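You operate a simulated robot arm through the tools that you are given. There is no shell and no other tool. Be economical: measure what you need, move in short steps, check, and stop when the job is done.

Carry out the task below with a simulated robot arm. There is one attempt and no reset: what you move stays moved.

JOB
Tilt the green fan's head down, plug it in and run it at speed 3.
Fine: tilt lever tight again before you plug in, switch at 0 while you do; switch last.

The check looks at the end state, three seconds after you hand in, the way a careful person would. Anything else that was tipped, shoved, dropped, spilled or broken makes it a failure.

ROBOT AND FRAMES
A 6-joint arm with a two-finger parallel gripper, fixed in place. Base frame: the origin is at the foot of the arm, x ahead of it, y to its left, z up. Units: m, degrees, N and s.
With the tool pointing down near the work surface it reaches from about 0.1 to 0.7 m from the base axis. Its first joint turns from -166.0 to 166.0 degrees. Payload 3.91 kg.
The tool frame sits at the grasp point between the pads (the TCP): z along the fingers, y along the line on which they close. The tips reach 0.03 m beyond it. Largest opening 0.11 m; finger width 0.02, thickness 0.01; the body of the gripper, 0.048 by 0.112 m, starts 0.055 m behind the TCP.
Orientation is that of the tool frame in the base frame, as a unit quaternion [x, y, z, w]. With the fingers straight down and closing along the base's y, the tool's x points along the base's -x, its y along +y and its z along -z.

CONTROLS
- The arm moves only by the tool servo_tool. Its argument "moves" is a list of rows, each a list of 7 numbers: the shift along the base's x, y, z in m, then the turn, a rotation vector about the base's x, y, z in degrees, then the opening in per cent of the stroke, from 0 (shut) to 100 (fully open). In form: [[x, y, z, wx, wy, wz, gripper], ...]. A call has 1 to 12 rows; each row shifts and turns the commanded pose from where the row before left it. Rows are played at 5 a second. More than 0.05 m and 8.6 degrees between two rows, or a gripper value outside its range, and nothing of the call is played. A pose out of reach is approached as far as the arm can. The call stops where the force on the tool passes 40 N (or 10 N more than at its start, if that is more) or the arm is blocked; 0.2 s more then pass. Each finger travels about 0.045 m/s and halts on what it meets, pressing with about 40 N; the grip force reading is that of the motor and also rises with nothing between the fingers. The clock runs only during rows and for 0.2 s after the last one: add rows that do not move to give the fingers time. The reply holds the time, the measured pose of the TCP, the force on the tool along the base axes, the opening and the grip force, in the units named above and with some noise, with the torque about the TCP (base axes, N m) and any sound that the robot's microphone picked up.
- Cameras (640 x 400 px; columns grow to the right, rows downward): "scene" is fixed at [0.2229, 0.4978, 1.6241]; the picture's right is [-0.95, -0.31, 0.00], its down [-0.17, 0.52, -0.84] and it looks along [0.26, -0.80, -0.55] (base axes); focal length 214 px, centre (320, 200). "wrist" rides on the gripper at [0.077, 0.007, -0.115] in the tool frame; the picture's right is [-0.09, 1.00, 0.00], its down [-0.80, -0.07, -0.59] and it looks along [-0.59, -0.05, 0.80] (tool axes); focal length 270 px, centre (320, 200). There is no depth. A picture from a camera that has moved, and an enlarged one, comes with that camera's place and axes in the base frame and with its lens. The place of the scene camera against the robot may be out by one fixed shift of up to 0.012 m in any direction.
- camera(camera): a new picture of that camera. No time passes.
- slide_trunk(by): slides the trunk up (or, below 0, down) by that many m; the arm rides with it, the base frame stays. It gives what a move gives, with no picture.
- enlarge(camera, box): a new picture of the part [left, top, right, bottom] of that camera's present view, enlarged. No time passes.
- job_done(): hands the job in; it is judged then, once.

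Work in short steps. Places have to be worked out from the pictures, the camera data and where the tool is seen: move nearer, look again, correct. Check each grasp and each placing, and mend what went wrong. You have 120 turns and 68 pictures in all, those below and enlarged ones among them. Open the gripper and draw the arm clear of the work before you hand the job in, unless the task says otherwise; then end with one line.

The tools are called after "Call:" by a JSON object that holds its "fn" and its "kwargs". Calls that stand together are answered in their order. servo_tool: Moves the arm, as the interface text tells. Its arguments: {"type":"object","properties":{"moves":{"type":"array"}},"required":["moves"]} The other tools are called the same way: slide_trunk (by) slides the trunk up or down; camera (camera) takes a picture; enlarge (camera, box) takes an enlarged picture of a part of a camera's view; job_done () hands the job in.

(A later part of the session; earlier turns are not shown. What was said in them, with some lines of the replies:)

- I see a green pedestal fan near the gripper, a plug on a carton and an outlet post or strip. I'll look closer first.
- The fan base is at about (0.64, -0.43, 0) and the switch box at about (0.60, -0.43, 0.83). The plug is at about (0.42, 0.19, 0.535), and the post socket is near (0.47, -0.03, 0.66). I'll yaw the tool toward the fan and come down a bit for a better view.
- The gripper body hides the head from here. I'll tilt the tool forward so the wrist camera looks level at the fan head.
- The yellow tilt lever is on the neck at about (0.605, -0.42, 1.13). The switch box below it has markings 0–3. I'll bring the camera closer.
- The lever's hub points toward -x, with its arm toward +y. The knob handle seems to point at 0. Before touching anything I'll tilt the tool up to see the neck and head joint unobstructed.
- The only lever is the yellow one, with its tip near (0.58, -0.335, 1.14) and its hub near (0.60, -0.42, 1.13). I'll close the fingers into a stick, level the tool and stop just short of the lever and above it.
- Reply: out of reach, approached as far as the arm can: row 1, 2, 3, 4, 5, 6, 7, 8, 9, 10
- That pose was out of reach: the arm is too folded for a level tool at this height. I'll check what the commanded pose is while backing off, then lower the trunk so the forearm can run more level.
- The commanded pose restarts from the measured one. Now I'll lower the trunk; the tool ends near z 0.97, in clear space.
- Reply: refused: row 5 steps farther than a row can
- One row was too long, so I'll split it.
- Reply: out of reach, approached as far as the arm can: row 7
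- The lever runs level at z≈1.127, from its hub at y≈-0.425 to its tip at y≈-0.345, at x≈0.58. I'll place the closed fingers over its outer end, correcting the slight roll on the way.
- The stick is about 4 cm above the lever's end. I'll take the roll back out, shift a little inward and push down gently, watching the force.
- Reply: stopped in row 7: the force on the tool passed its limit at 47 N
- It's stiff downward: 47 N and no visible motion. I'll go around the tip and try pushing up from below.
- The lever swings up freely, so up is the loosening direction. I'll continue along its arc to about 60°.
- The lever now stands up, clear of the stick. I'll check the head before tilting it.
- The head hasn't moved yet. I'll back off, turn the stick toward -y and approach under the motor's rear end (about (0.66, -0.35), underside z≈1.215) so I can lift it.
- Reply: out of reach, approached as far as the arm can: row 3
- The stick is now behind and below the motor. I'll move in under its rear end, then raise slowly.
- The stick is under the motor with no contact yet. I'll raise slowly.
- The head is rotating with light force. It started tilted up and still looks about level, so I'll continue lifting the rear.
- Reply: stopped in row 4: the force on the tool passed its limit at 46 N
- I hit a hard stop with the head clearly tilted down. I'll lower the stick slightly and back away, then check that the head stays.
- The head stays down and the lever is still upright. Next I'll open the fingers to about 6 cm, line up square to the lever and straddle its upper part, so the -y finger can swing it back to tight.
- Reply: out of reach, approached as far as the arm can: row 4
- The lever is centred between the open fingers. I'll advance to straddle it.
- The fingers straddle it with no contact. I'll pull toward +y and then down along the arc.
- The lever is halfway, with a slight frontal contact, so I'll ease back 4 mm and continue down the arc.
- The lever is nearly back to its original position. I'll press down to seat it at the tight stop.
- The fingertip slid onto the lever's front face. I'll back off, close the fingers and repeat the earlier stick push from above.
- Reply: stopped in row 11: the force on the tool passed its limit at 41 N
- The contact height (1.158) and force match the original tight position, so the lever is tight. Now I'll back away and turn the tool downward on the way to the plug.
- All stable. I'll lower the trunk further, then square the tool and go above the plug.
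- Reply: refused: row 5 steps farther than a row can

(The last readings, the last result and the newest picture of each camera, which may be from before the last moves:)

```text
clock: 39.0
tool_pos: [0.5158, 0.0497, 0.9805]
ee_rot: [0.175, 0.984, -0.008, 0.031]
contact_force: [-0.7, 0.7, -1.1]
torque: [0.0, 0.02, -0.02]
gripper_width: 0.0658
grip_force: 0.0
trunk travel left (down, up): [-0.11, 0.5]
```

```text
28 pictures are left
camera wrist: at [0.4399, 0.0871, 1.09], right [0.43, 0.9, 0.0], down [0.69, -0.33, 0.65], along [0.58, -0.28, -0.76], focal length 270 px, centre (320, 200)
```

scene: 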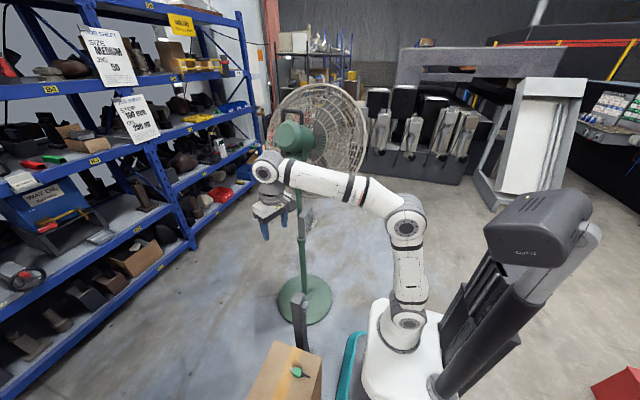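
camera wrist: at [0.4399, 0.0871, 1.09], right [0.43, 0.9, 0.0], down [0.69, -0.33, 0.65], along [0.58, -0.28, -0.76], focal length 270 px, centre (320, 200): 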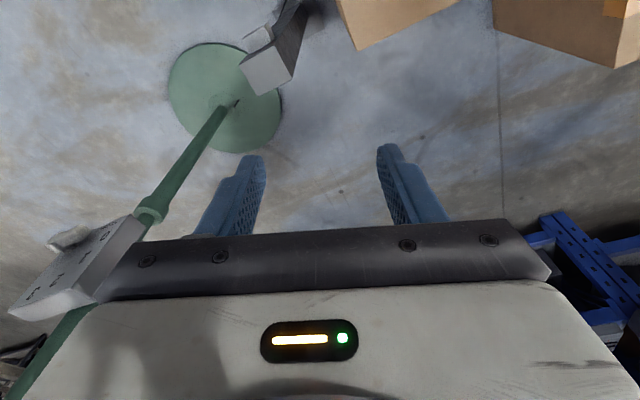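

One row was over the step limit, so I'm redoing it with shorter rows.

Call:
{"fn": "servo_tool", "kwargs": {"moves": [[-0.03, 0.03, -0.02, 1.5, 3.3, 0, 60], [-0.03, 0.03, -0.02, 0, 0, 6.8, 60], [-0.03, 0.03, -0.02, 0, 0, 6.8, 60], [-0.03, 0.03, -0.02, 0, 0, 6.8, 60], [-0.03, 0.02, -0.03, 0, 0, 0, 60], [-0.01, 0, -0.04, 0, 0, 0, 60], [0, 0, -0.04, 0, 0, 0, 60]]}}

Call:
{"fn": "camera", "kwargs": {"camera": "wrist"}}

```text
clock: 40.6
tool_pos: [0.3545, 0.1926, 0.7887]
ee_rot: [-0.002, 1.0, 0.001, 0.001]
contact_force: [-0.7, -0.1, 0.8]
torque: [-0.01, -0.02, 0.01]
gripper_width: 0.0659
grip_force: 0.0
trunk travel left (down, up): [-0.11, 0.5]
```

```text
27 pictures are left
camera wrist: at [0.2778, 0.1998, 0.9029], right [0.08, 1.0, 0.0], down [0.8, -0.07, 0.6], along [0.59, -0.05, -0.8], focal length 270 px, centre (320, 200)
```

wrist: 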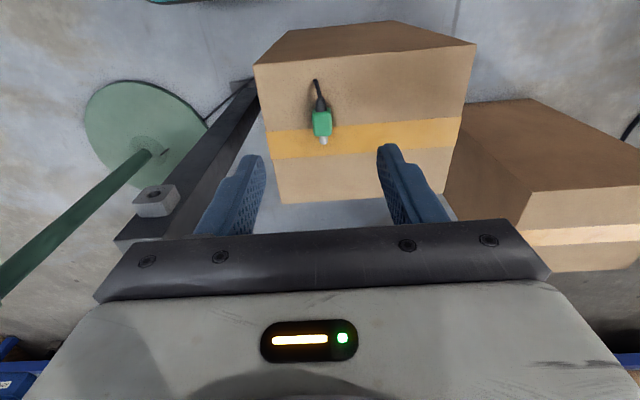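

Call:
{"fn": "enlarge", "kwargs": {"camera": "wrist", "box": [100, 120, 260, 240]}}

Call:
{"fn": "enlarge", "kwargs": {"camera": "wrist", "box": [270, 70, 370, 160]}}

```text
3.33 times, centred on (180, 180) of wrist
camera zoom: at [0.2778, 0.1998, 0.9029], right [0.08, 1.0, 0.0], down [0.8, -0.07, 0.6], along [0.59, -0.05, -0.8], focal length 901 px, centre (787, 267)
```

zoom: 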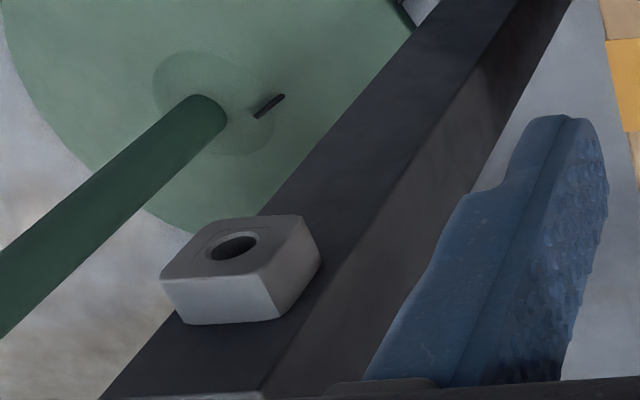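

```text
4.44 times, centred on (320, 115) of wrist
camera zoom: at [0.2778, 0.1998, 0.9029], right [0.08, 1.0, 0.0], down [0.8, -0.07, 0.6], along [0.59, -0.05, -0.8], focal length 1201 px, centre (320, 578)
```

zoom: 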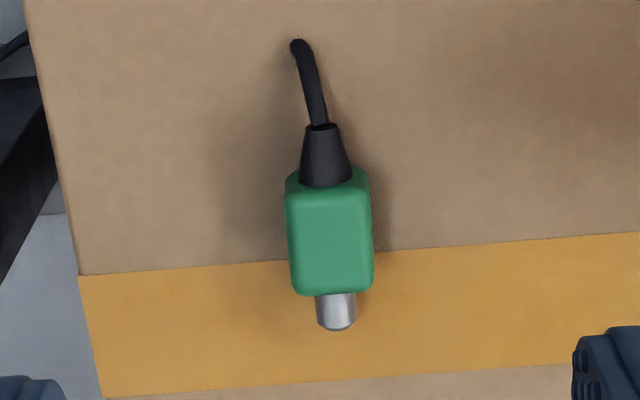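

The plug lies at about (0.414, 0.192, 0.535) with its pin pointing +x. The socket on the post has a round hole facing -x. I'll descend above the plug and check.

Call:
{"fn": "servo_tool", "kwargs": {"moves": [[0.03, 0, -0.03, 0, 0, 0, 60], [0.028, 0, -0.04, 0, 0, 0, 60], [0, 0, -0.04, 0, 0, 0, 60], [0, 0, -0.04, 0, 0, 0, 60], [0, 0, -0.04, 0, 0, 0, 60]]}}

Call:
{"fn": "camera", "kwargs": {"camera": "wrist"}}

```text
clock: 41.8
tool_pos: [0.4139, 0.1905, 0.5974]
ee_rot: [-0.003, 1.0, 0.0, 0.0]
contact_force: [-0.4, -0.1, 0.1]
torque: [-0.01, -0.05, 0.02]
gripper_width: 0.0663
grip_force: 0.0
trunk travel left (down, up): [-0.11, 0.5]
```

```text
24 pictures are left
camera wrist: at [0.3377, 0.1976, 0.7122], right [0.08, 1.0, 0.0], down [0.8, -0.07, 0.6], along [0.59, -0.05, -0.8], focal length 270 px, centre (320, 200)
```

wrist: 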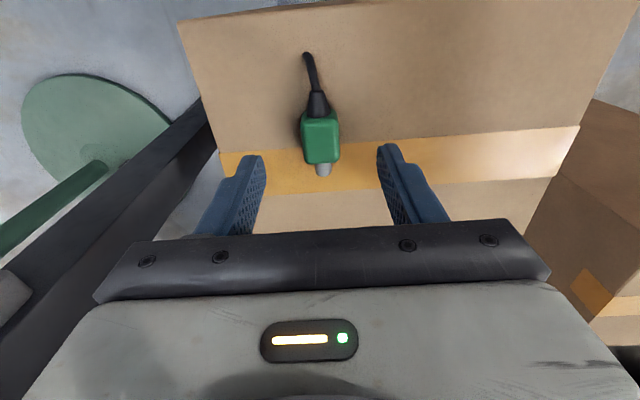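

The estimate holds: plug centre (0.415, 0.192, 0.534). I'll descend to grip height with the tips just above the carton and close.

Call:
{"fn": "servo_tool", "kwargs": {"moves": [[-0.003, 0.001, -0.02, 0, 0, 0, 60], [0, 0, -0.012, 0, 0, 0, 60], [0, 0, -0.006, 0, 0, 0, 60], [0, 0, 0, 0, 0, 0, 30], [0, 0, 0, 0, 0, 0, 5], [0, 0, 0, 0, 0, 0, 5], [0, 0, 0, 0, 0, 0, 5]]}}

Call:
{"fn": "camera", "kwargs": {"camera": "wrist"}}

```text
clock: 43.4
tool_pos: [0.4103, 0.191, 0.5621]
ee_rot: [-0.001, 1.0, -0.001, 0.001]
contact_force: [-0.5, 0.2, 0.5]
torque: [-0.02, -0.01, 0.02]
gripper_width: 0.0053
grip_force: 0.1
trunk travel left (down, up): [-0.11, 0.5]
```

```text
23 pictures are left
camera wrist: at [0.3345, 0.1987, 0.6761], right [0.08, 1.0, 0.0], down [0.8, -0.07, 0.6], along [0.59, -0.05, -0.8], focal length 270 px, centre (320, 200)
```

wrist: 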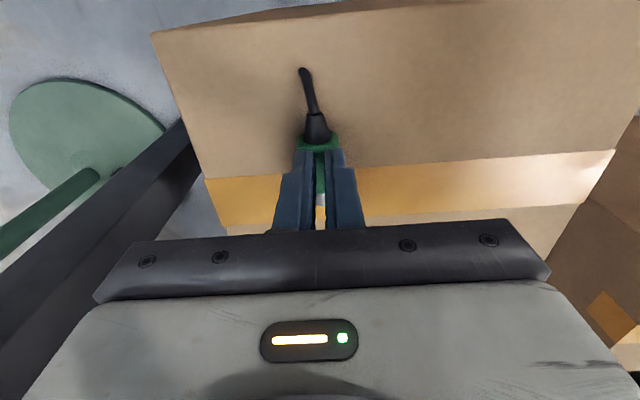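

The fingers closed just above the plug, so it sits lower than I estimated. I'll open, go 18 mm lower in small steps and close again.

Call:
{"fn": "servo_tool", "kwargs": {"moves": [[0, 0, 0.005, 0, 0, 0, 45], [0, 0, 0, 0, 0, 0, 45], [0, 0, -0.005, 0, 0, 0, 45], [0, 0, -0.006, 0, 0, 0, 45], [0, 0, -0.006, 0, 0, 0, 45], [0, 0, -0.005, 0, 0, 0, 45], [0, 0, 0, 0, 0, 0, 10], [0, 0, 0, 0, 0, 0, 10], [0, 0, 0, 0, 0, 0, 10]]}}

```text
clock: 45.4
tool_pos: [0.4095, 0.191, 0.5453]
ee_rot: [-0.002, 1.0, -0.001, 0.001]
contact_force: [-0.1, -0.1, 0.8]
torque: [-0.01, -0.01, 0.0]
gripper_width: 0.0269
grip_force: 39.6
trunk travel left (down, up): [-0.11, 0.5]
```

I gripped something 27 mm wide, which matches the plug. I'll regrip a few mm deeper for a firmer hold.

Call:
{"fn": "servo_tool", "kwargs": {"moves": [[0, 0, 0, 0, 0, 0, 40], [0, 0, -0.004, 0, 0, 0, 40], [0, 0, -0.003, 0, 0, 0, 40], [0, 0, 0, 0, 0, 0, 10], [0, 0, 0, 0, 0, 0, 10], [0, 0, 0, 0, 0, 0, 10], [0, 0, 0.02, 0, 0, 0, 10], [0, 0, 0.03, 0, 0, 0, 10]]}}

Call:
{"fn": "camera", "kwargs": {"camera": "wrist"}}

```text
clock: 47.2
tool_pos: [0.4102, 0.1907, 0.5866]
ee_rot: [-0.002, 1.0, -0.001, 0.001]
contact_force: [0.3, 0.1, -0.8]
torque: [0.0, 0.01, 0.03]
gripper_width: 0.0272
grip_force: 39.7
trunk travel left (down, up): [-0.11, 0.5]
```

```text
22 pictures are left
camera wrist: at [0.3343, 0.1994, 0.7019], right [0.08, 1.0, 0.0], down [0.8, -0.07, 0.6], along [0.59, -0.05, -0.8], focal length 270 px, centre (320, 200)
```

wrist: 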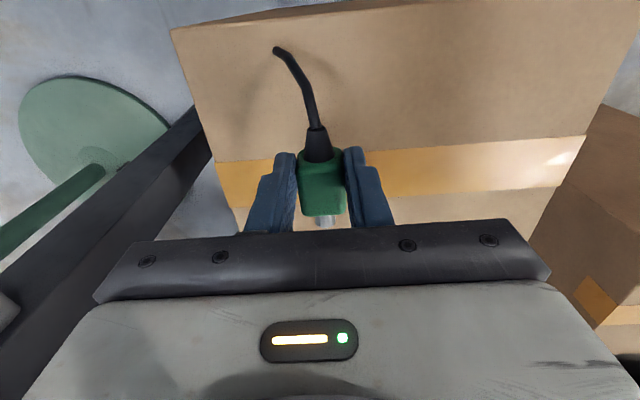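

I have the plug, held square with the pin forward. I'll lift and move toward the post, offset sideways so the camera sees the socket.

Call:
{"fn": "servo_tool", "kwargs": {"moves": [[0, 0, 0.04, 0, 0, 0, 10], [0, 0, 0.04, 0, 0, 0, 10], [-0.02, -0.02, 0.04, 0, 0, 0, 10], [-0.03, -0.02, 0.03, 0, 0, 0, 10], [-0.03, -0.03, 0.02, 0, 0, 0, 10], [0, -0.03, 0.02, 0, 0, 0, 10], [0, -0.03, 0, 0, 0, 0, 10]]}}

Call:
{"fn": "camera", "kwargs": {"camera": "wrist"}}

```text
clock: 48.8
tool_pos: [0.3296, 0.0615, 0.7784]
ee_rot: [-0.001, 1.0, 0.0, 0.001]
contact_force: [-0.1, -0.5, 0.4]
torque: [-0.03, 0.02, -0.02]
gripper_width: 0.0268
grip_force: 39.8
trunk travel left (down, up): [-0.11, 0.5]
```

```text
21 pictures are left
camera wrist: at [0.2543, 0.0688, 0.8931], right [0.08, 1.0, 0.0], down [0.8, -0.07, 0.6], along [0.59, -0.05, -0.8], focal length 270 px, centre (320, 200)
```

wrist: 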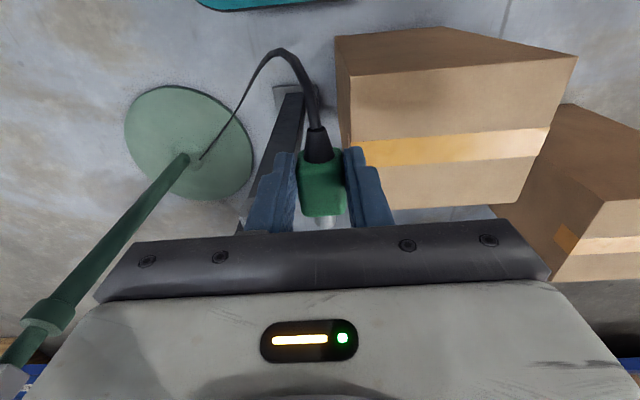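

The socket is hidden behind the finger, so I'll shift further +y for a clear view.

Call:
{"fn": "servo_tool", "kwargs": {"moves": [[0, 0.04, 0.02, 0, 0, 0, 10], [0, 0.03, 0.02, 0, 0, 0, 10]]}}

Call:
{"fn": "enlarge", "kwargs": {"camera": "wrist", "box": [140, 60, 350, 240]}}

```text
clock: 49.4
tool_pos: [0.331, 0.1321, 0.8188]
ee_rot: [-0.002, 1.0, -0.001, 0.002]
contact_force: [0.1, 0.5, -0.1]
torque: [-0.03, 0.01, 0.03]
gripper_width: 0.0272
grip_force: 40.2
trunk travel left (down, up): [-0.11, 0.5]
```

```text
2.22 times, centred on (245, 150) of wrist
camera zoom: at [0.2535, 0.1402, 0.9331], right [0.08, 1.0, 0.0], down [0.8, -0.07, 0.6], along [0.59, -0.05, -0.8], focal length 601 px, centre (487, 311)
```

zoom: 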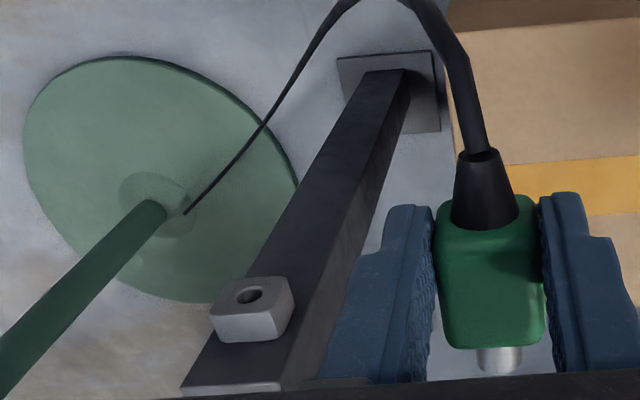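

The two views agree: hole centre at about (0.455, -0.025, 0.629). The pin sits about 26 mm below the TCP and 1-2 mm toward +y. I'll move to a pre-insertion pose and compare the heights in enlarged pictures.

Call:
{"fn": "servo_tool", "kwargs": {"moves": [[0.0, -0.04, -0.02, 0, 0, 0, 10], [0.0, -0.04, -0.02, 0, 0, 0, 10], [0.01, -0.04, -0.02, 0, 0, 0, 10], [0.01, -0.039, -0.03, 0, 0, 0, 10], [0.01, 0, -0.04, 0, 0, 0, 10], [0, 0, -0.034, 0, 0, 0, 10]]}}

Call:
{"fn": "enlarge", "kwargs": {"camera": "scene", "box": [280, 270, 340, 320]}}

```text
refused: row 4 steps farther than a row can; nothing moved
```

```text
8.00 times, centred on (310, 295) of scene
camera zoom: at [0.2229, 0.4978, 1.6241], right [-0.95, -0.31, 0.0], down [-0.17, 0.52, -0.84], along [0.26, -0.8, -0.55], focal length 1716 px, centre (400, -560)
```

zoom: 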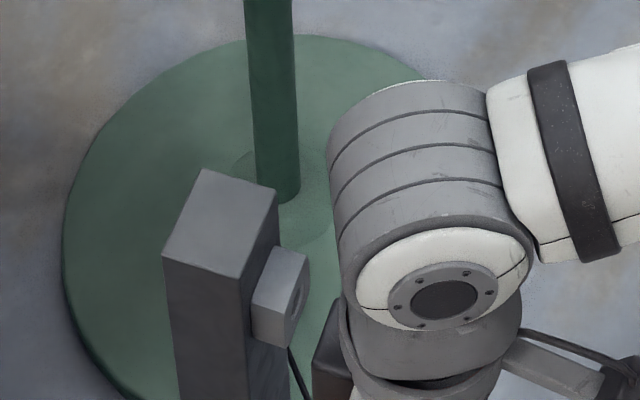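

Call:
{"fn": "servo_tool", "kwargs": {"moves": [[0.0, -0.04, -0.02, 0, 0, 0, 10], [0.0, -0.04, -0.02, 0, 0, 0, 10], [0.01, -0.04, -0.02, 0, 0, 0, 10], [0.01, -0.039, -0.025, 0, 0, 0, 10], [0.01, 0, -0.042, 0, 0, 0, 10], [0, 0, -0.037, 0, 0, 0, 10]]}}

Call:
{"fn": "enlarge", "kwargs": {"camera": "scene", "box": [290, 290, 340, 325]}}

Call:
{"fn": "enlarge", "kwargs": {"camera": "wrist", "box": [240, 120, 400, 240]}}

```text
clock: 50.8
tool_pos: [0.3589, -0.0291, 0.6553]
ee_rot: [-0.002, 1.0, -0.001, 0.002]
contact_force: [-0.9, -0.6, -0.2]
torque: [-0.01, -0.03, 0.01]
gripper_width: 0.0267
grip_force: 39.6
trunk travel left (down, up): [-0.11, 0.5]
```

```text
11.43 times, centred on (315, 308) of scene
camera zoom: at [0.2229, 0.4978, 1.6241], right [-0.95, -0.31, 0.0], down [-0.17, 0.52, -0.84], along [0.26, -0.8, -0.55], focal length 2451 px, centre (377, -1029)
```

zoom: 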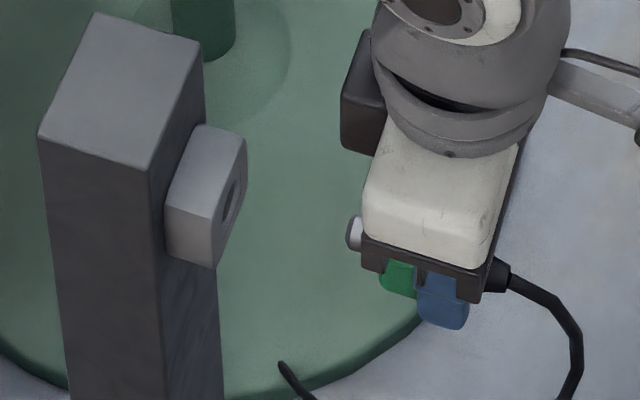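

```text
3.33 times, centred on (320, 180) of wrist
camera zoom: at [0.2826, -0.0215, 0.7702], right [0.08, 1.0, 0.0], down [0.8, -0.07, 0.6], along [0.59, -0.05, -0.8], focal length 901 px, centre (320, 267)
```

zoom: 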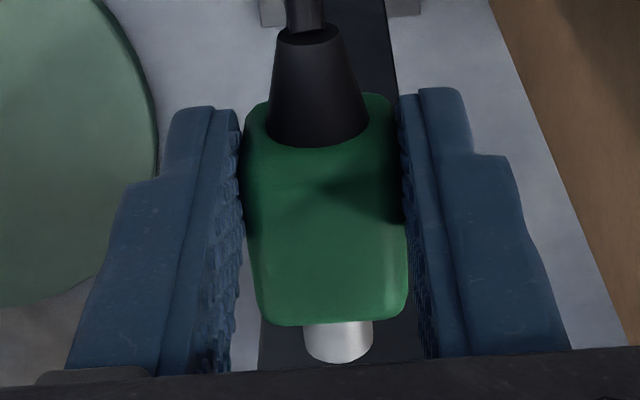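

The enlarged views put the pin tip at x≈0.403, about 4 mm too far -y and about 2.5 mm low relative to the hole. I'll correct and advance to just before entry.

Call:
{"fn": "servo_tool", "kwargs": {"moves": [[0.0, 0.004, 0.0025, 0, 0, 0, 10], [0.02, 0, 0, 0, 0, 0, 10], [0.02, 0, 0, 0, 0, 0, 10]]}}

Call:
{"fn": "enlarge", "kwargs": {"camera": "scene", "box": [290, 290, 340, 325]}}

```text
clock: 51.6
tool_pos: [0.3994, -0.0252, 0.6574]
ee_rot: [-0.003, 1.0, 0.0, 0.0]
contact_force: [-0.6, -0.2, -0.6]
torque: [0.0, -0.02, 0.01]
gripper_width: 0.0267
grip_force: 40.3
trunk travel left (down, up): [-0.11, 0.5]
```

```text
11.43 times, centred on (315, 308) of scene
camera zoom: at [0.2229, 0.4978, 1.6241], right [-0.95, -0.31, 0.0], down [-0.17, 0.52, -0.84], along [0.26, -0.8, -0.55], focal length 2451 px, centre (377, -1029)
```

zoom: 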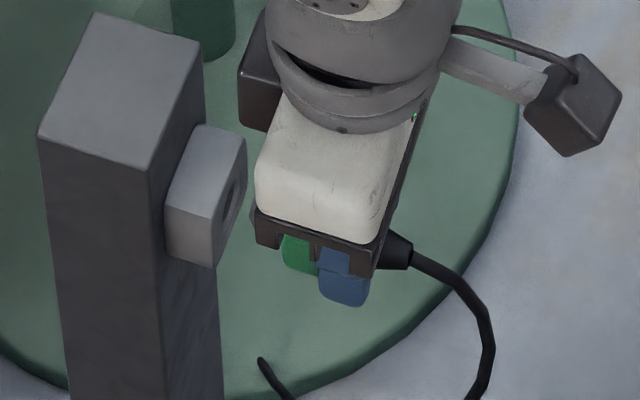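

Alignment looks right. I'll advance slowly into the hole.

Call:
{"fn": "servo_tool", "kwargs": {"moves": [[0.008, 0, 0.001, 0, 0, 0, 10], [0.005, 0, 0, 0, 0, 0, 10], [0.005, 0, 0, 0, 0, 0, 10]]}}

Call:
{"fn": "enlarge", "kwargs": {"camera": "scene", "box": [290, 290, 340, 325]}}

```text
clock: 52.4
tool_pos: [0.4133, -0.0247, 0.6578]
ee_rot: [-0.002, 1.0, 0.0, -0.003]
contact_force: [-33.2, -0.1, 0.8]
torque: [-0.01, 0.77, 0.0]
gripper_width: 0.0269
grip_force: 39.9
trunk travel left (down, up): [-0.11, 0.5]
```

```text
11.43 times, centred on (315, 308) of scene
camera zoom: at [0.2229, 0.4978, 1.6241], right [-0.95, -0.31, 0.0], down [-0.17, 0.52, -0.84], along [0.26, -0.8, -0.55], focal length 2451 px, centre (377, -1029)
```

zoom: 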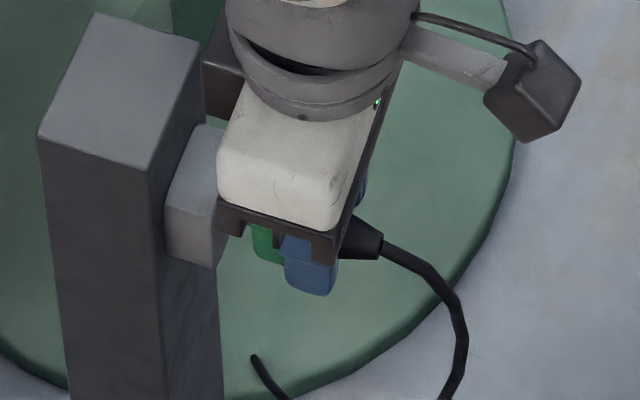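

I hit the face at x≈0.457. Recomputing the pin-to-hole line from the scene picture gives the pin about 3 mm too high. I'll back off, lower 3 mm and try again.

Call:
{"fn": "servo_tool", "kwargs": {"moves": [[-0.01, 0, 0, 0, 0, 0, 10], [0, 0, -0.003, 0, 0, 0, 10], [0.007, 0, 0, 0, 0, 0, 10], [0.005, 0, 0, 0, 0, 0, 10], [0.005, 0, 0, 0, 0, 0, 10]]}}

```text
clock: 53.6
tool_pos: [0.4236, -0.0235, 0.655]
ee_rot: [-0.003, 1.0, 0.0, -0.001]
contact_force: [-32.2, 4.1, -2.3]
torque: [0.1, 0.87, 0.15]
gripper_width: 0.0269
grip_force: 39.7
trunk travel left (down, up): [-0.11, 0.5]
```

It's about 1 cm deeper now, so the pin appears to have entered. I'll look and push on.

Call:
{"fn": "servo_tool", "kwargs": {"moves": [[0.004, 0, 0, 0, 0, 0, 10], [0.004, 0, 0, 0, 0, 0, 10]]}}

Call:
{"fn": "enlarge", "kwargs": {"camera": "wrist", "box": [240, 120, 400, 240]}}

Call:
{"fn": "enlarge", "kwargs": {"camera": "scene", "box": [290, 290, 340, 325]}}

```text
clock: 54.2
tool_pos: [0.4305, -0.0223, 0.6547]
ee_rot: [-0.003, 1.0, 0.0, -0.001]
contact_force: [-33.4, 8.3, 2.0]
torque: [0.22, 0.68, 0.25]
gripper_width: 0.0266
grip_force: 40.3
trunk travel left (down, up): [-0.11, 0.5]
```

```text
3.33 times, centred on (320, 180) of wrist
camera zoom: at [0.3544, -0.0163, 0.7701], right [0.08, 1.0, 0.0], down [0.8, -0.07, 0.59], along [0.59, -0.05, -0.81], focal length 901 px, centre (320, 267)
```

zoom: 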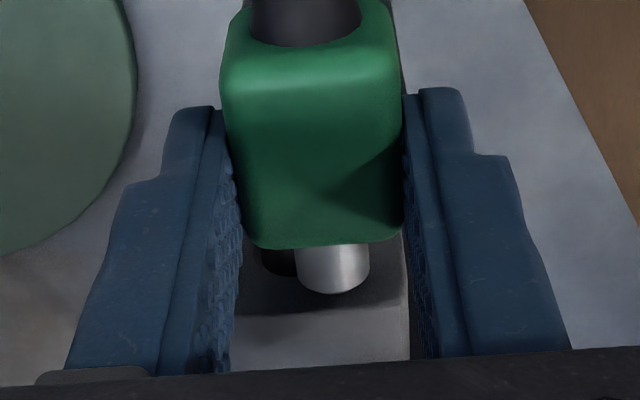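

```text
11.43 times, centred on (315, 308) of scene
camera zoom: at [0.2229, 0.4978, 1.6241], right [-0.95, -0.31, 0.0], down [-0.17, 0.52, -0.84], along [0.26, -0.8, -0.55], focal length 2451 px, centre (377, -1029)
```

zoom: 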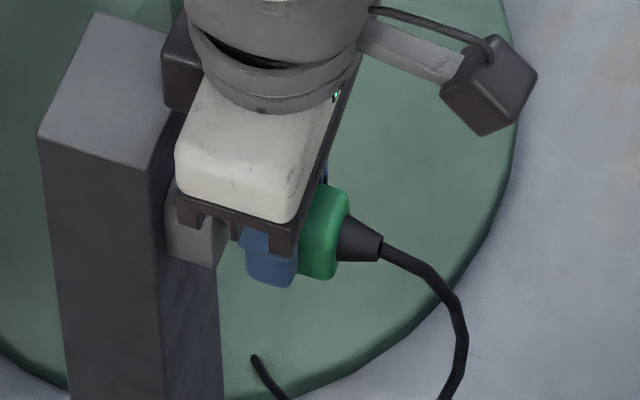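

The plug slipped back in the grip because the pin missed: the hole shows to the -y side of the pin. I'll back off 15 mm and measure both in one picture.

Call:
{"fn": "servo_tool", "kwargs": {"moves": [[-0.008, 0, 0, 0, 0, 0, 10], [-0.007, -0.003, 0, 0, 0, 0, 10]]}}

Call:
{"fn": "enlarge", "kwargs": {"camera": "wrist", "box": [270, 160, 370, 230]}}

```text
clock: 54.8
tool_pos: [0.419, -0.0261, 0.6552]
ee_rot: [-0.001, 1.0, -0.002, 0.002]
contact_force: [-0.6, -0.7, -0.7]
torque: [0.0, 0.03, 0.0]
gripper_width: 0.027
grip_force: 40.6
trunk travel left (down, up): [-0.11, 0.5]
```

```text
5.71 times, centred on (320, 195) of wrist
camera zoom: at [0.3428, -0.0193, 0.7697], right [0.08, 1.0, 0.0], down [0.8, -0.07, 0.6], along [0.6, -0.05, -0.8], focal length 1544 px, centre (320, 229)
```

zoom: 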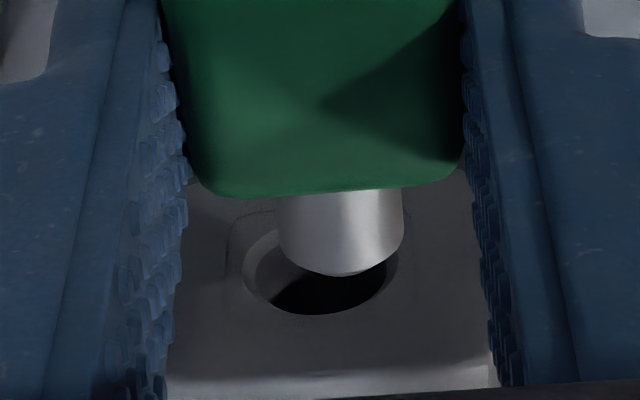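

Now it's measurable: the pin is about 3 mm too far +y and about 9 mm too high relative to the hole. I'll correct at this distance and verify.

Call:
{"fn": "servo_tool", "kwargs": {"moves": [[-0.003, -0.0015, -0.004, 0, 0, 0, 10], [0, -0.0015, -0.0045, 0, 0, 0, 10]]}}

Call:
{"fn": "enlarge", "kwargs": {"camera": "wrist", "box": [270, 160, 370, 230]}}

Call:
{"fn": "enlarge", "kwargs": {"camera": "scene", "box": [295, 290, 335, 318]}}

```text
clock: 55.4
tool_pos: [0.4151, -0.0285, 0.6459]
ee_rot: [-0.002, 1.0, -0.001, 0.001]
contact_force: [0.3, -0.5, 0.1]
torque: [-0.01, 0.01, 0.02]
gripper_width: 0.0268
grip_force: 40.2
trunk travel left (down, up): [-0.11, 0.5]
```

```text
5.71 times, centred on (320, 195) of wrist
camera zoom: at [0.3387, -0.0219, 0.7612], right [0.08, 1.0, 0.0], down [0.8, -0.07, 0.6], along [0.59, -0.05, -0.8], focal length 1544 px, centre (320, 229)
```

zoom: 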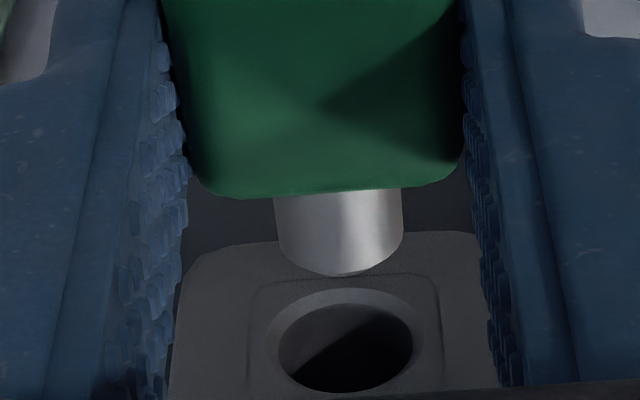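

```text
14.29 times, centred on (315, 304) of scene
camera zoom: at [0.2229, 0.4978, 1.6241], right [-0.95, -0.31, 0.0], down [-0.17, 0.52, -0.84], along [0.26, -0.8, -0.55], focal length 3064 px, centre (391, -1286)
```

zoom: 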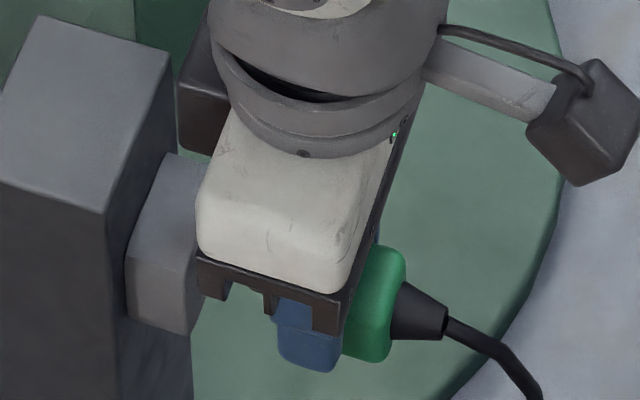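

The hole is now fully visible. Projecting the pin 15 mm forward puts it within about 1 mm of the hole centre, so I'll advance.

Call:
{"fn": "servo_tool", "kwargs": {"moves": [[0.008, 0, 0, 0, 0, 0, 10], [0.006, 0, 0, 0, 0, 0, 10], [0.004, 0, 0, 0, 0, 0, 10], [0.003, 0, 0, 0, 0, 0, 10]]}}

Call:
{"fn": "enlarge", "kwargs": {"camera": "wrist", "box": [270, 160, 370, 230]}}

```text
clock: 56.4
tool_pos: [0.4326, -0.029, 0.6464]
ee_rot: [-0.002, 1.0, 0.0, -0.002]
contact_force: [-15.1, -2.4, -9.1]
torque: [-0.07, 0.46, -0.01]
gripper_width: 0.0267
grip_force: 40.1
trunk travel left (down, up): [-0.11, 0.5]
```

```text
5.71 times, centred on (320, 195) of wrist
camera zoom: at [0.3577, -0.0222, 0.761], right [0.08, 1.0, 0.0], down [0.8, -0.07, 0.59], along [0.59, -0.05, -0.81], focal length 1544 px, centre (320, 229)
```

zoom: 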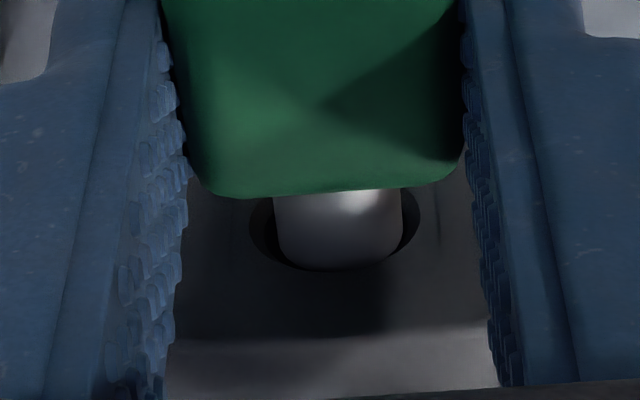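

The pin is in the mouth of the hole but riding its upper rim. I'll lower 2.5 mm and push on.

Call:
{"fn": "servo_tool", "kwargs": {"moves": [[-0.003, 0, 0, 0, 0, 0, 10], [0, -0.0005, -0.0025, 0, 0, 0, 10], [0.004, 0, 0, 0, 0, 0, 10], [0.004, 0, 0, 0, 0, 0, 10], [0.003, 0, 0, 0, 0, 0, 10]]}}

Call:
{"fn": "enlarge", "kwargs": {"camera": "wrist", "box": [270, 160, 370, 230]}}

```text
clock: 57.6
tool_pos: [0.4437, -0.0293, 0.6431]
ee_rot: [-0.002, 1.0, -0.001, 0.001]
contact_force: [-3.9, 1.3, 3.9]
torque: [-0.02, 0.04, 0.02]
gripper_width: 0.0267
grip_force: 40.0
trunk travel left (down, up): [-0.11, 0.5]
```

```text
5.71 times, centred on (320, 195) of wrist
camera zoom: at [0.3678, -0.0224, 0.759], right [0.08, 1.0, 0.0], down [0.8, -0.07, 0.6], along [0.59, -0.05, -0.8], focal length 1544 px, centre (320, 229)
```

zoom: 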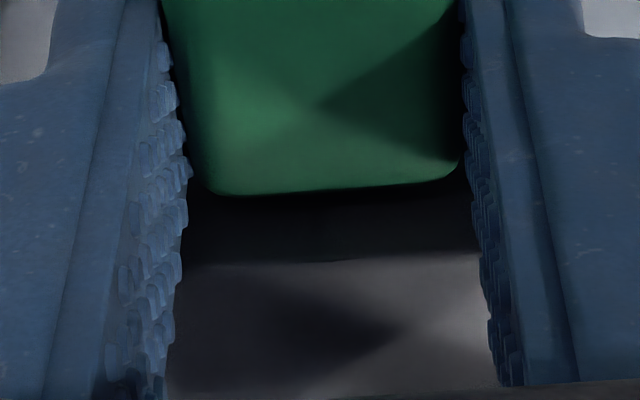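

The pin is in, with low force. I'll push on until it seats.

Call:
{"fn": "servo_tool", "kwargs": {"moves": [[0.003, 0, 0, 0, 0, 0, 10], [0.003, 0, 0, 0, 0, 0, 10], [0.003, 0, 0, 0, 0, 0, 10]]}}

```text
clock: 58.4
tool_pos: [0.4483, -0.0305, 0.644]
ee_rot: [-0.002, 1.0, 0.0, -0.005]
contact_force: [-12.5, 2.7, 8.3]
torque: [0.0, 0.13, -0.1]
gripper_width: 0.0267
grip_force: 39.9
trunk travel left (down, up): [-0.11, 0.5]
stopped in row 3: the force on the tool passed its limit at 43 N (the readings are from after the stop); the commanded pose is now the measured one
```

It's firm now: either seated or the fingers are touching the socket face. I'll release, lift and inspect.

Call:
{"fn": "servo_tool", "kwargs": {"moves": [[0, 0, 0, 0, 0, 0, 40], [0, 0, 0, 0, 0, 0, 40], [0, 0, 0.03, 0, 0, 0, 40], [-0.02, 0, 0.04, 0, 0, 0, 40], [-0.04, 0, 0.02, 0, 0, 0, 40]]}}

Call:
{"fn": "enlarge", "kwargs": {"camera": "wrist", "box": [240, 120, 400, 240]}}

```text
clock: 59.6
tool_pos: [0.3894, -0.0313, 0.7342]
ee_rot: [-0.001, 1.0, 0.0, -0.004]
contact_force: [0.0, 0.1, 0.6]
torque: [-0.02, 0.04, 0.02]
gripper_width: 0.0441
grip_force: 0.0
trunk travel left (down, up): [-0.11, 0.5]
```

```text
3.33 times, centred on (320, 180) of wrist
camera zoom: at [0.3146, -0.0242, 0.8499], right [0.08, 1.0, 0.0], down [0.81, -0.07, 0.59], along [0.58, -0.05, -0.81], focal length 901 px, centre (320, 267)
```

zoom: 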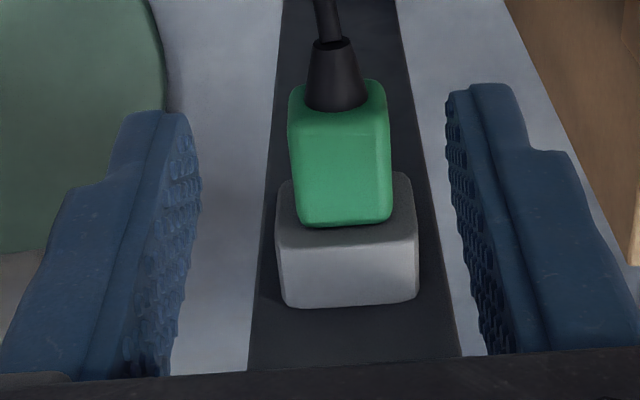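

The plug sits in the socket by itself. To be sure it's seated, I'll regrip its rear half and push to the force limit.

Call:
{"fn": "servo_tool", "kwargs": {"moves": [[0.03, 0.003, -0.03, 0, 0, 0, 40], [0, 0, -0.03, 0, 0, 0, 40], [0, 0, -0.029, 0, 0, 0, 40], [0, 0, 0, 0, 0, 0, 10], [0, 0, 0, 0, 0, 0, 10], [0.004, 0, 0, 0, 0, 0, 10], [0.004, 0, 0, 0, 0, 0, 10], [0.004, 0, 0, 0, 0, 0, 10]]}}

```text
clock: 61.5
tool_pos: [0.4278, -0.0275, 0.6435]
ee_rot: [-0.001, 1.0, -0.001, -0.008]
contact_force: [-10.4, -8.7, 5.6]
torque: [-0.25, -0.12, -0.12]
gripper_width: 0.0269
grip_force: 40.4
trunk travel left (down, up): [-0.11, 0.5]
stopped in row 8: the force on the tool passed its limit at 40 N (the readings are from after the stop); the commanded pose is now the measured one
```

It stopped firmly at 40 N, so it should be seated. I'll release, retreat and check once.

Call:
{"fn": "servo_tool", "kwargs": {"moves": [[0, 0, 0, 0, 0, 0, 40], [0, 0, 0, 0, 0, 0, 40], [0, 0, 0.03, 0, 0, 0, 40], [-0.02, 0, 0.04, 0, 0, 0, 40], [-0.03, 0, 0.03, 0, 0, 0, 40], [-0.03, 0.03, 0.01, 0, 0, 0, 40]]}}

Call:
{"fn": "enlarge", "kwargs": {"camera": "scene", "box": [295, 290, 335, 318]}}

```text
clock: 62.9
tool_pos: [0.3477, 0.0029, 0.7513]
ee_rot: [-0.001, 1.0, 0.0, -0.008]
contact_force: [0.0, 0.6, -1.5]
torque: [0.0, 0.03, 0.0]
gripper_width: 0.044
grip_force: 0.1
trunk travel left (down, up): [-0.11, 0.5]
```

```text
14.29 times, centred on (315, 304) of scene
camera zoom: at [0.2229, 0.4978, 1.6241], right [-0.95, -0.31, 0.0], down [-0.17, 0.52, -0.84], along [0.26, -0.8, -0.55], focal length 3064 px, centre (391, -1286)
```

zoom: 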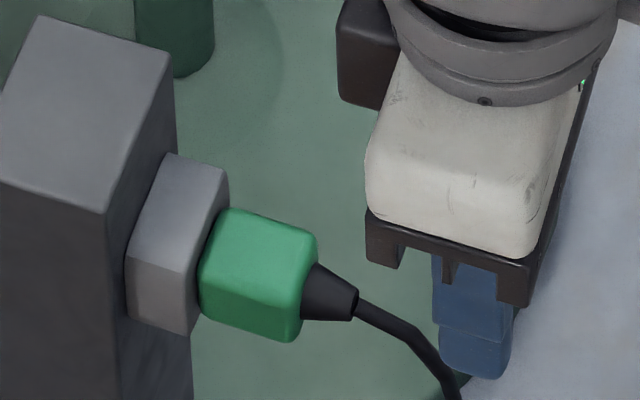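

The plug is flush in the socket. Next is the switch: label triangulation gives the knob centre at about (0.57, -0.44, 0.81), and it needs about +142° of rotation about +x to go from 0 to 3. I'll level the tool along +x in front of it and look.

Call:
{"fn": "servo_tool", "kwargs": {"moves": [[-0.01, 0, 0.035, 0, -8.2, 0, 40], [0, 0, 0.035, 0, -8.2, 0, 40], [0, -0.03, 0.02, 0, -8.2, 0, 40], [0, -0.04, 0, 0, -8.2, 0, 40], [0, -0.04, 0, 0, -8.2, 0, 40], [0.01, -0.04, 0, 0, -8.2, 0, 40], [0.01, -0.04, 0, 0, -8.2, 0, 40], [0.01, -0.04, 0, 0, -8.2, 0, 40], [0.01, -0.04, 0, 0, -8.2, 0, 40], [0.015, -0.04, 0, 0, -8.2, 0, 40], [0.015, -0.04, 0, 0, -8.0, 0, 40]]}}

```text
clock: 63.8
tool_pos: [0.3648, -0.0304, 0.7886]
ee_rot: [-0.006, 0.992, 0.016, 0.124]
contact_force: [0.6, 0.1, -0.7]
torque: [0.02, 0.01, 0.01]
gripper_width: 0.0436
grip_force: 0.1
trunk travel left (down, up): [-0.11, 0.5]
stopped in row 4: the arm was blocked; the commanded pose is now the measured one
```

Blocked partway, since the arm is too folded that close in. I'll move outward first with the tool down, then tilt.

Call:
{"fn": "servo_tool", "kwargs": {"moves": [[0, 0, 0.03, 0, 4, 0, 40], [0, 0, 0.03, 0, 4, 0, 40], [0, -0.03, 0.03, 0, 4, 0, 40], [0, -0.04, 0.02, 0, 0, 0, 40], [0.01, -0.04, 0, 0, 0, 0, 40], [0.01, -0.04, 0, 0, 0, 0, 40], [0.02, -0.04, 0, 0, 0, 0, 40], [0.02, -0.04, 0, 0, 0, 0, 40]]}}

```text
clock: 65.6
tool_pos: [0.4254, -0.2634, 0.8973]
ee_rot: [-0.004, 1.0, 0.016, 0.019]
contact_force: [0.1, 0.5, -0.4]
torque: [-0.01, 0.0, -0.01]
gripper_width: 0.0442
grip_force: 0.0
trunk travel left (down, up): [-0.11, 0.5]
```

Call:
{"fn": "servo_tool", "kwargs": {"moves": [[0.01, -0.03, 0, 0, -7, 0, 40], [0.01, -0.03, 0, 0, -7, 0, 40], [0.01, -0.03, 0, 0, -7, 0, 40], [0.0, -0.03, 0, 0, -8, 0, 40], [0, -0.03, 0, 0, -8, 0, 40], [0, -0.01, 0, 0, -8, 0, 40], [0, 0, 0, 0, -8, 0, 40], [0, 0, 0, 0, -8, 0, 40], [0, 0, 0, 0, -8, 0, 40], [0, 0, 0, 0, -8, 0, 40], [0, 0, 0, 0, -8, 0, 40]]}}

```text
clock: 68.0
tool_pos: [0.4549, -0.4214, 0.9004]
ee_rot: [-0.014, 0.724, 0.009, 0.69]
contact_force: [-0.3, -0.5, -0.8]
torque: [0.01, 0.0, -0.02]
gripper_width: 0.0442
grip_force: 0.2
trunk travel left (down, up): [-0.11, 0.5]
```

The level pose works here. I'll lower 5 cm and look at the switch.

Call:
{"fn": "servo_tool", "kwargs": {"moves": [[0, 0, -0.03, 0, -2.5, 0, 40], [0, 0, -0.025, 0, 0, 0, 40]]}}

Call:
{"fn": "enlarge", "kwargs": {"camera": "wrist", "box": [160, 0, 480, 200]}}

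```text
clock: 68.6
tool_pos: [0.4545, -0.4201, 0.8449]
ee_rot: [-0.013, 0.709, 0.009, 0.705]
contact_force: [0.3, 1.4, -0.7]
torque: [-0.01, 0.03, -0.02]
gripper_width: 0.0439
grip_force: 0.0
trunk travel left (down, up): [-0.11, 0.5]
```

```text
2.00 times, centred on (320, 100) of wrist
camera zoom: at [0.341, -0.4168, 0.7684], right [-0.03, 1.0, 0.08], down [-0.59, -0.08, 0.8], along [0.81, -0.02, 0.59], focal length 541 px, centre (320, 400)
```

zoom: 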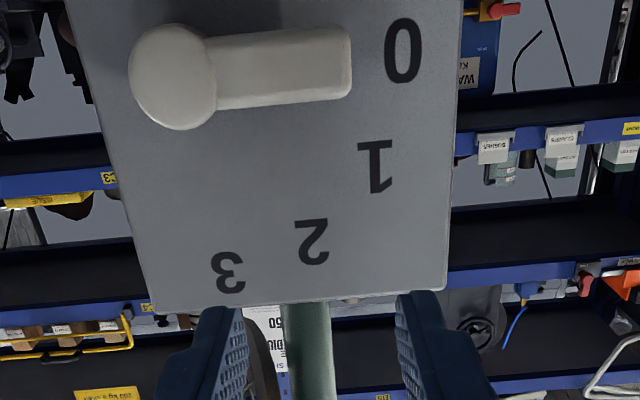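

Clear view: the knob hub is at (y -0.464, z 0.786), with its handle pointing +y at 0. The marks go in 30° steps up to 3, straight up. I'll close the fingers and go in under the handle.

Call:
{"fn": "servo_tool", "kwargs": {"moves": [[0, 0, -0.03, 0, 0, 0, 0], [0, 0, -0.035, 0, 0, 0, 0], [0, 0, -0.035, 0, 0, 0, 0], [0, 0, 0, 0, 0, 0, 0], [0.03, 0, 0, 0, 0, 0, 0], [0.03, 0, 0, 0, 0, 0, 0], [0.02, 0.001, 0, 0, 0, 0, 0], [0.013, 0, 0, 0, 0, 0, 0]]}}

Call:
{"fn": "camera", "kwargs": {"camera": "wrist"}}

```text
clock: 70.4
tool_pos: [0.5487, -0.4203, 0.7437]
ee_rot: [-0.014, 0.709, 0.009, 0.705]
contact_force: [0.0, 0.2, 0.2]
torque: [0.0, 0.02, 0.02]
gripper_width: 0.0001
grip_force: 37.6
trunk travel left (down, up): [-0.11, 0.5]
```

```text
4 pictures are left
camera wrist: at [0.4336, -0.417, 0.6676], right [-0.03, 1.0, 0.08], down [-0.59, -0.08, 0.81], along [0.81, -0.02, 0.59], focal length 270 px, centre (320, 200)
```

wrist: 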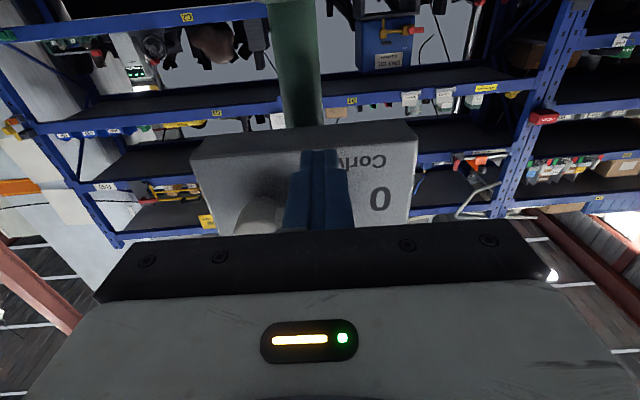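

The stick is in front of the box face, below the handle. I'll push up along the handle's arc for the first part.

Call:
{"fn": "servo_tool", "kwargs": {"moves": [[0, 0, 0.012, 0, 0, 0, 0], [0, 0, 0.01, 0, 0, 0, 0], [0, 0.004, 0.0124, 0, 0, 0, 0], [0, 0.0005, 0.013, 0, 0, 0, 0], [0, -0.003, 0.0127, 0, 0, 0, 0], [0, -0.006, 0.0115, 0, 0, 0, 0]]}}

Call:
{"fn": "camera", "kwargs": {"camera": "wrist"}}

```text
clock: 71.8
tool_pos: [0.5475, -0.4238, 0.8154]
ee_rot: [-0.013, 0.709, 0.008, 0.705]
contact_force: [0.1, 2.0, -1.8]
torque: [-0.02, 0.02, 0.02]
gripper_width: 0.0001
grip_force: 38.0
trunk travel left (down, up): [-0.11, 0.5]
```

```text
3 pictures are left
camera wrist: at [0.4333, -0.4205, 0.7392], right [-0.03, 1.0, 0.08], down [-0.59, -0.08, 0.81], along [0.81, -0.02, 0.59], focal length 270 px, centre (320, 200)
```

wrist: 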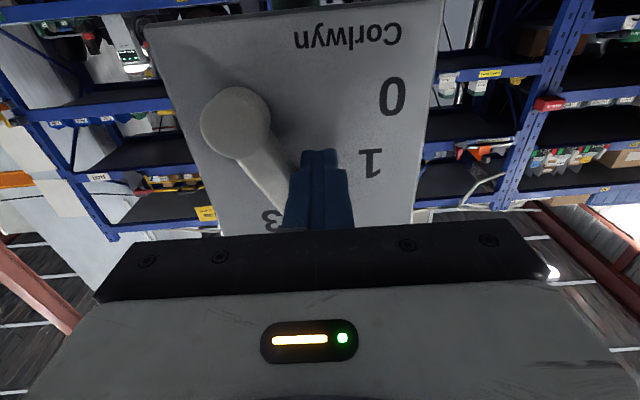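

The handle is at about 60°, next to 2. I'll continue to the vertical, at 3.

Call:
{"fn": "servo_tool", "kwargs": {"moves": [[0, -0.008, 0.008, 0, 0, 0, 0], [0, -0.008, 0.006, 0, 0, 0, 0], [0, -0.004, 0.002, 0, 0, 0, 0]]}}

```text
clock: 72.6
tool_pos: [0.5466, -0.4447, 0.8301]
ee_rot: [-0.014, 0.71, 0.01, 0.704]
contact_force: [-3.7, 7.6, -2.2]
torque: [0.11, 0.06, 0.04]
gripper_width: 0.0001
grip_force: 37.1
trunk travel left (down, up): [-0.11, 0.5]
```

The side force rises as at an end stop. I'll back off and check where the handle points.

Call:
{"fn": "servo_tool", "kwargs": {"moves": [[0, 0.015, 0, 0, 0, 0, 0], [-0.03, 0.01, 0, 0, 0, 0, 0], [-0.04, 0, 0, 0, 0, 0, 0], [-0.03, 0, 0, 0, 0, 0, 0]]}}

Call:
{"fn": "enlarge", "kwargs": {"camera": "wrist", "box": [160, 0, 480, 200]}}

```text
clock: 73.6
tool_pos: [0.4479, -0.4185, 0.8309]
ee_rot: [-0.013, 0.709, 0.008, 0.705]
contact_force: [0.0, -0.4, 0.5]
torque: [0.01, 0.01, 0.0]
gripper_width: 0.0001
grip_force: 37.8
trunk travel left (down, up): [-0.11, 0.5]
```

```text
2.00 times, centred on (320, 100) of wrist
camera zoom: at [0.3344, -0.4158, 0.7555], right [-0.03, 1.0, 0.08], down [-0.59, -0.08, 0.81], along [0.81, -0.02, 0.59], focal length 541 px, centre (320, 400)
```

zoom: 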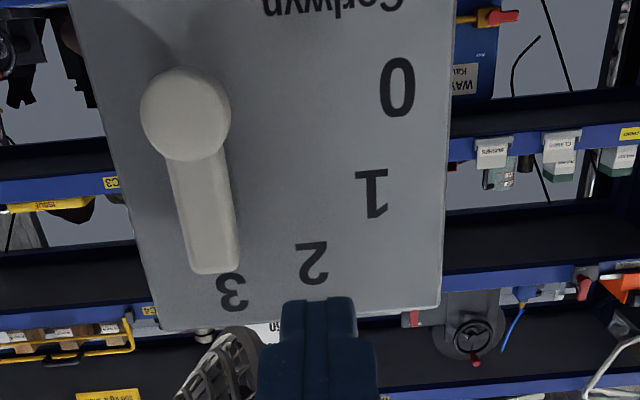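

The handle points at 3. I'll back the arm clear, open the gripper and take a final look.

Call:
{"fn": "servo_tool", "kwargs": {"moves": [[-0.01, 0.03, 0, 0, 0, 0, 50], [0, 0.03, 0.01, 0, 6, 0, 100], [0, 0.03, 0.01, 0, 8, 0, 100], [0, 0.03, 0.01, 0, 8, 0, 100], [0, 0.03, 0.01, 0, 8, 0, 100], [0, 0.03, 0.01, 0, 8, 0, 100], [0, 0.03, 0.01, 0, 8, 0, 100]]}}

Call:
{"fn": "enlarge", "kwargs": {"camera": "scene", "box": [200, 60, 420, 400]}}

```text
clock: 75.2
tool_pos: [0.4409, -0.2094, 0.8899]
ee_rot: [-0.008, 0.928, 0.012, 0.372]
contact_force: [0.0, 0.2, 0.4]
torque: [0.01, 0.01, -0.01]
gripper_width: 0.1101
grip_force: 0.0
trunk travel left (down, up): [-0.11, 0.5]
```

```text
1.18 times, centred on (310, 230) of scene
camera zoom: at [0.2229, 0.4978, 1.6241], right [-0.95, -0.31, 0.0], down [-0.17, 0.52, -0.84], along [0.26, -0.8, -0.55], focal length 252 px, centre (332, 165)
```

zoom: 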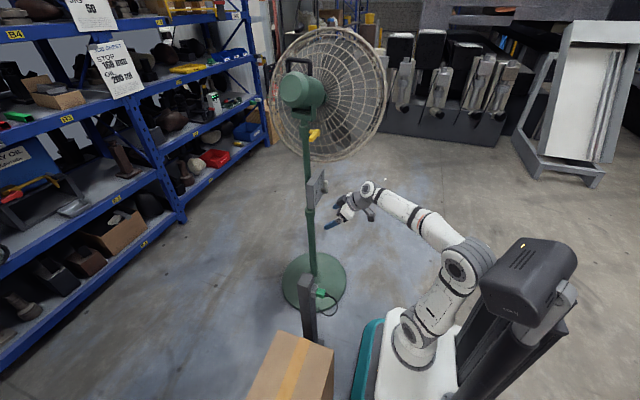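

The head is down, the lever is level and the plug is in. I'll use the last picture to check that the blades are turning.

Call:
{"fn": "enlarge", "kwargs": {"camera": "scene", "box": [255, 70, 375, 180]}}

```text
3.64 times, centred on (315, 125) of scene
camera zoom: at [0.2229, 0.4978, 1.6241], right [-0.95, -0.31, 0.0], down [-0.17, 0.52, -0.84], along [0.26, -0.8, -0.55], focal length 780 px, centre (338, 473)
```

zoom: 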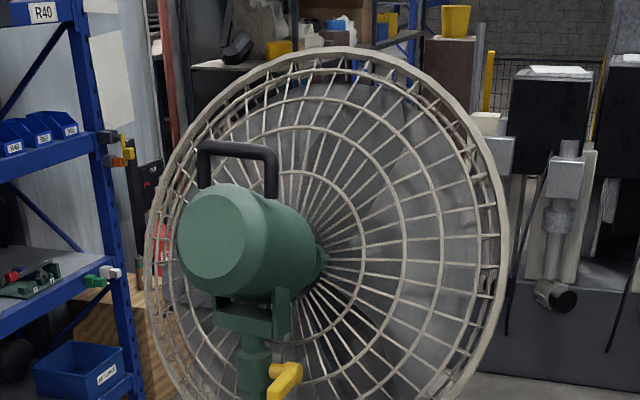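

The blades are blurred, so the fan is running. The head is tilted down and the lever is back in its tight position; handing in.

Call:
{"fn": "job_done", "kwargs": {}}

```text
The job is handed in.
```

The green fan's head is tilted down to its stop, the tilt lever was tightened before I plugged in, the plug is flush in the post socket, and the switch was turned last, from 0 to 3; the blurred blades in the last picture show it running.
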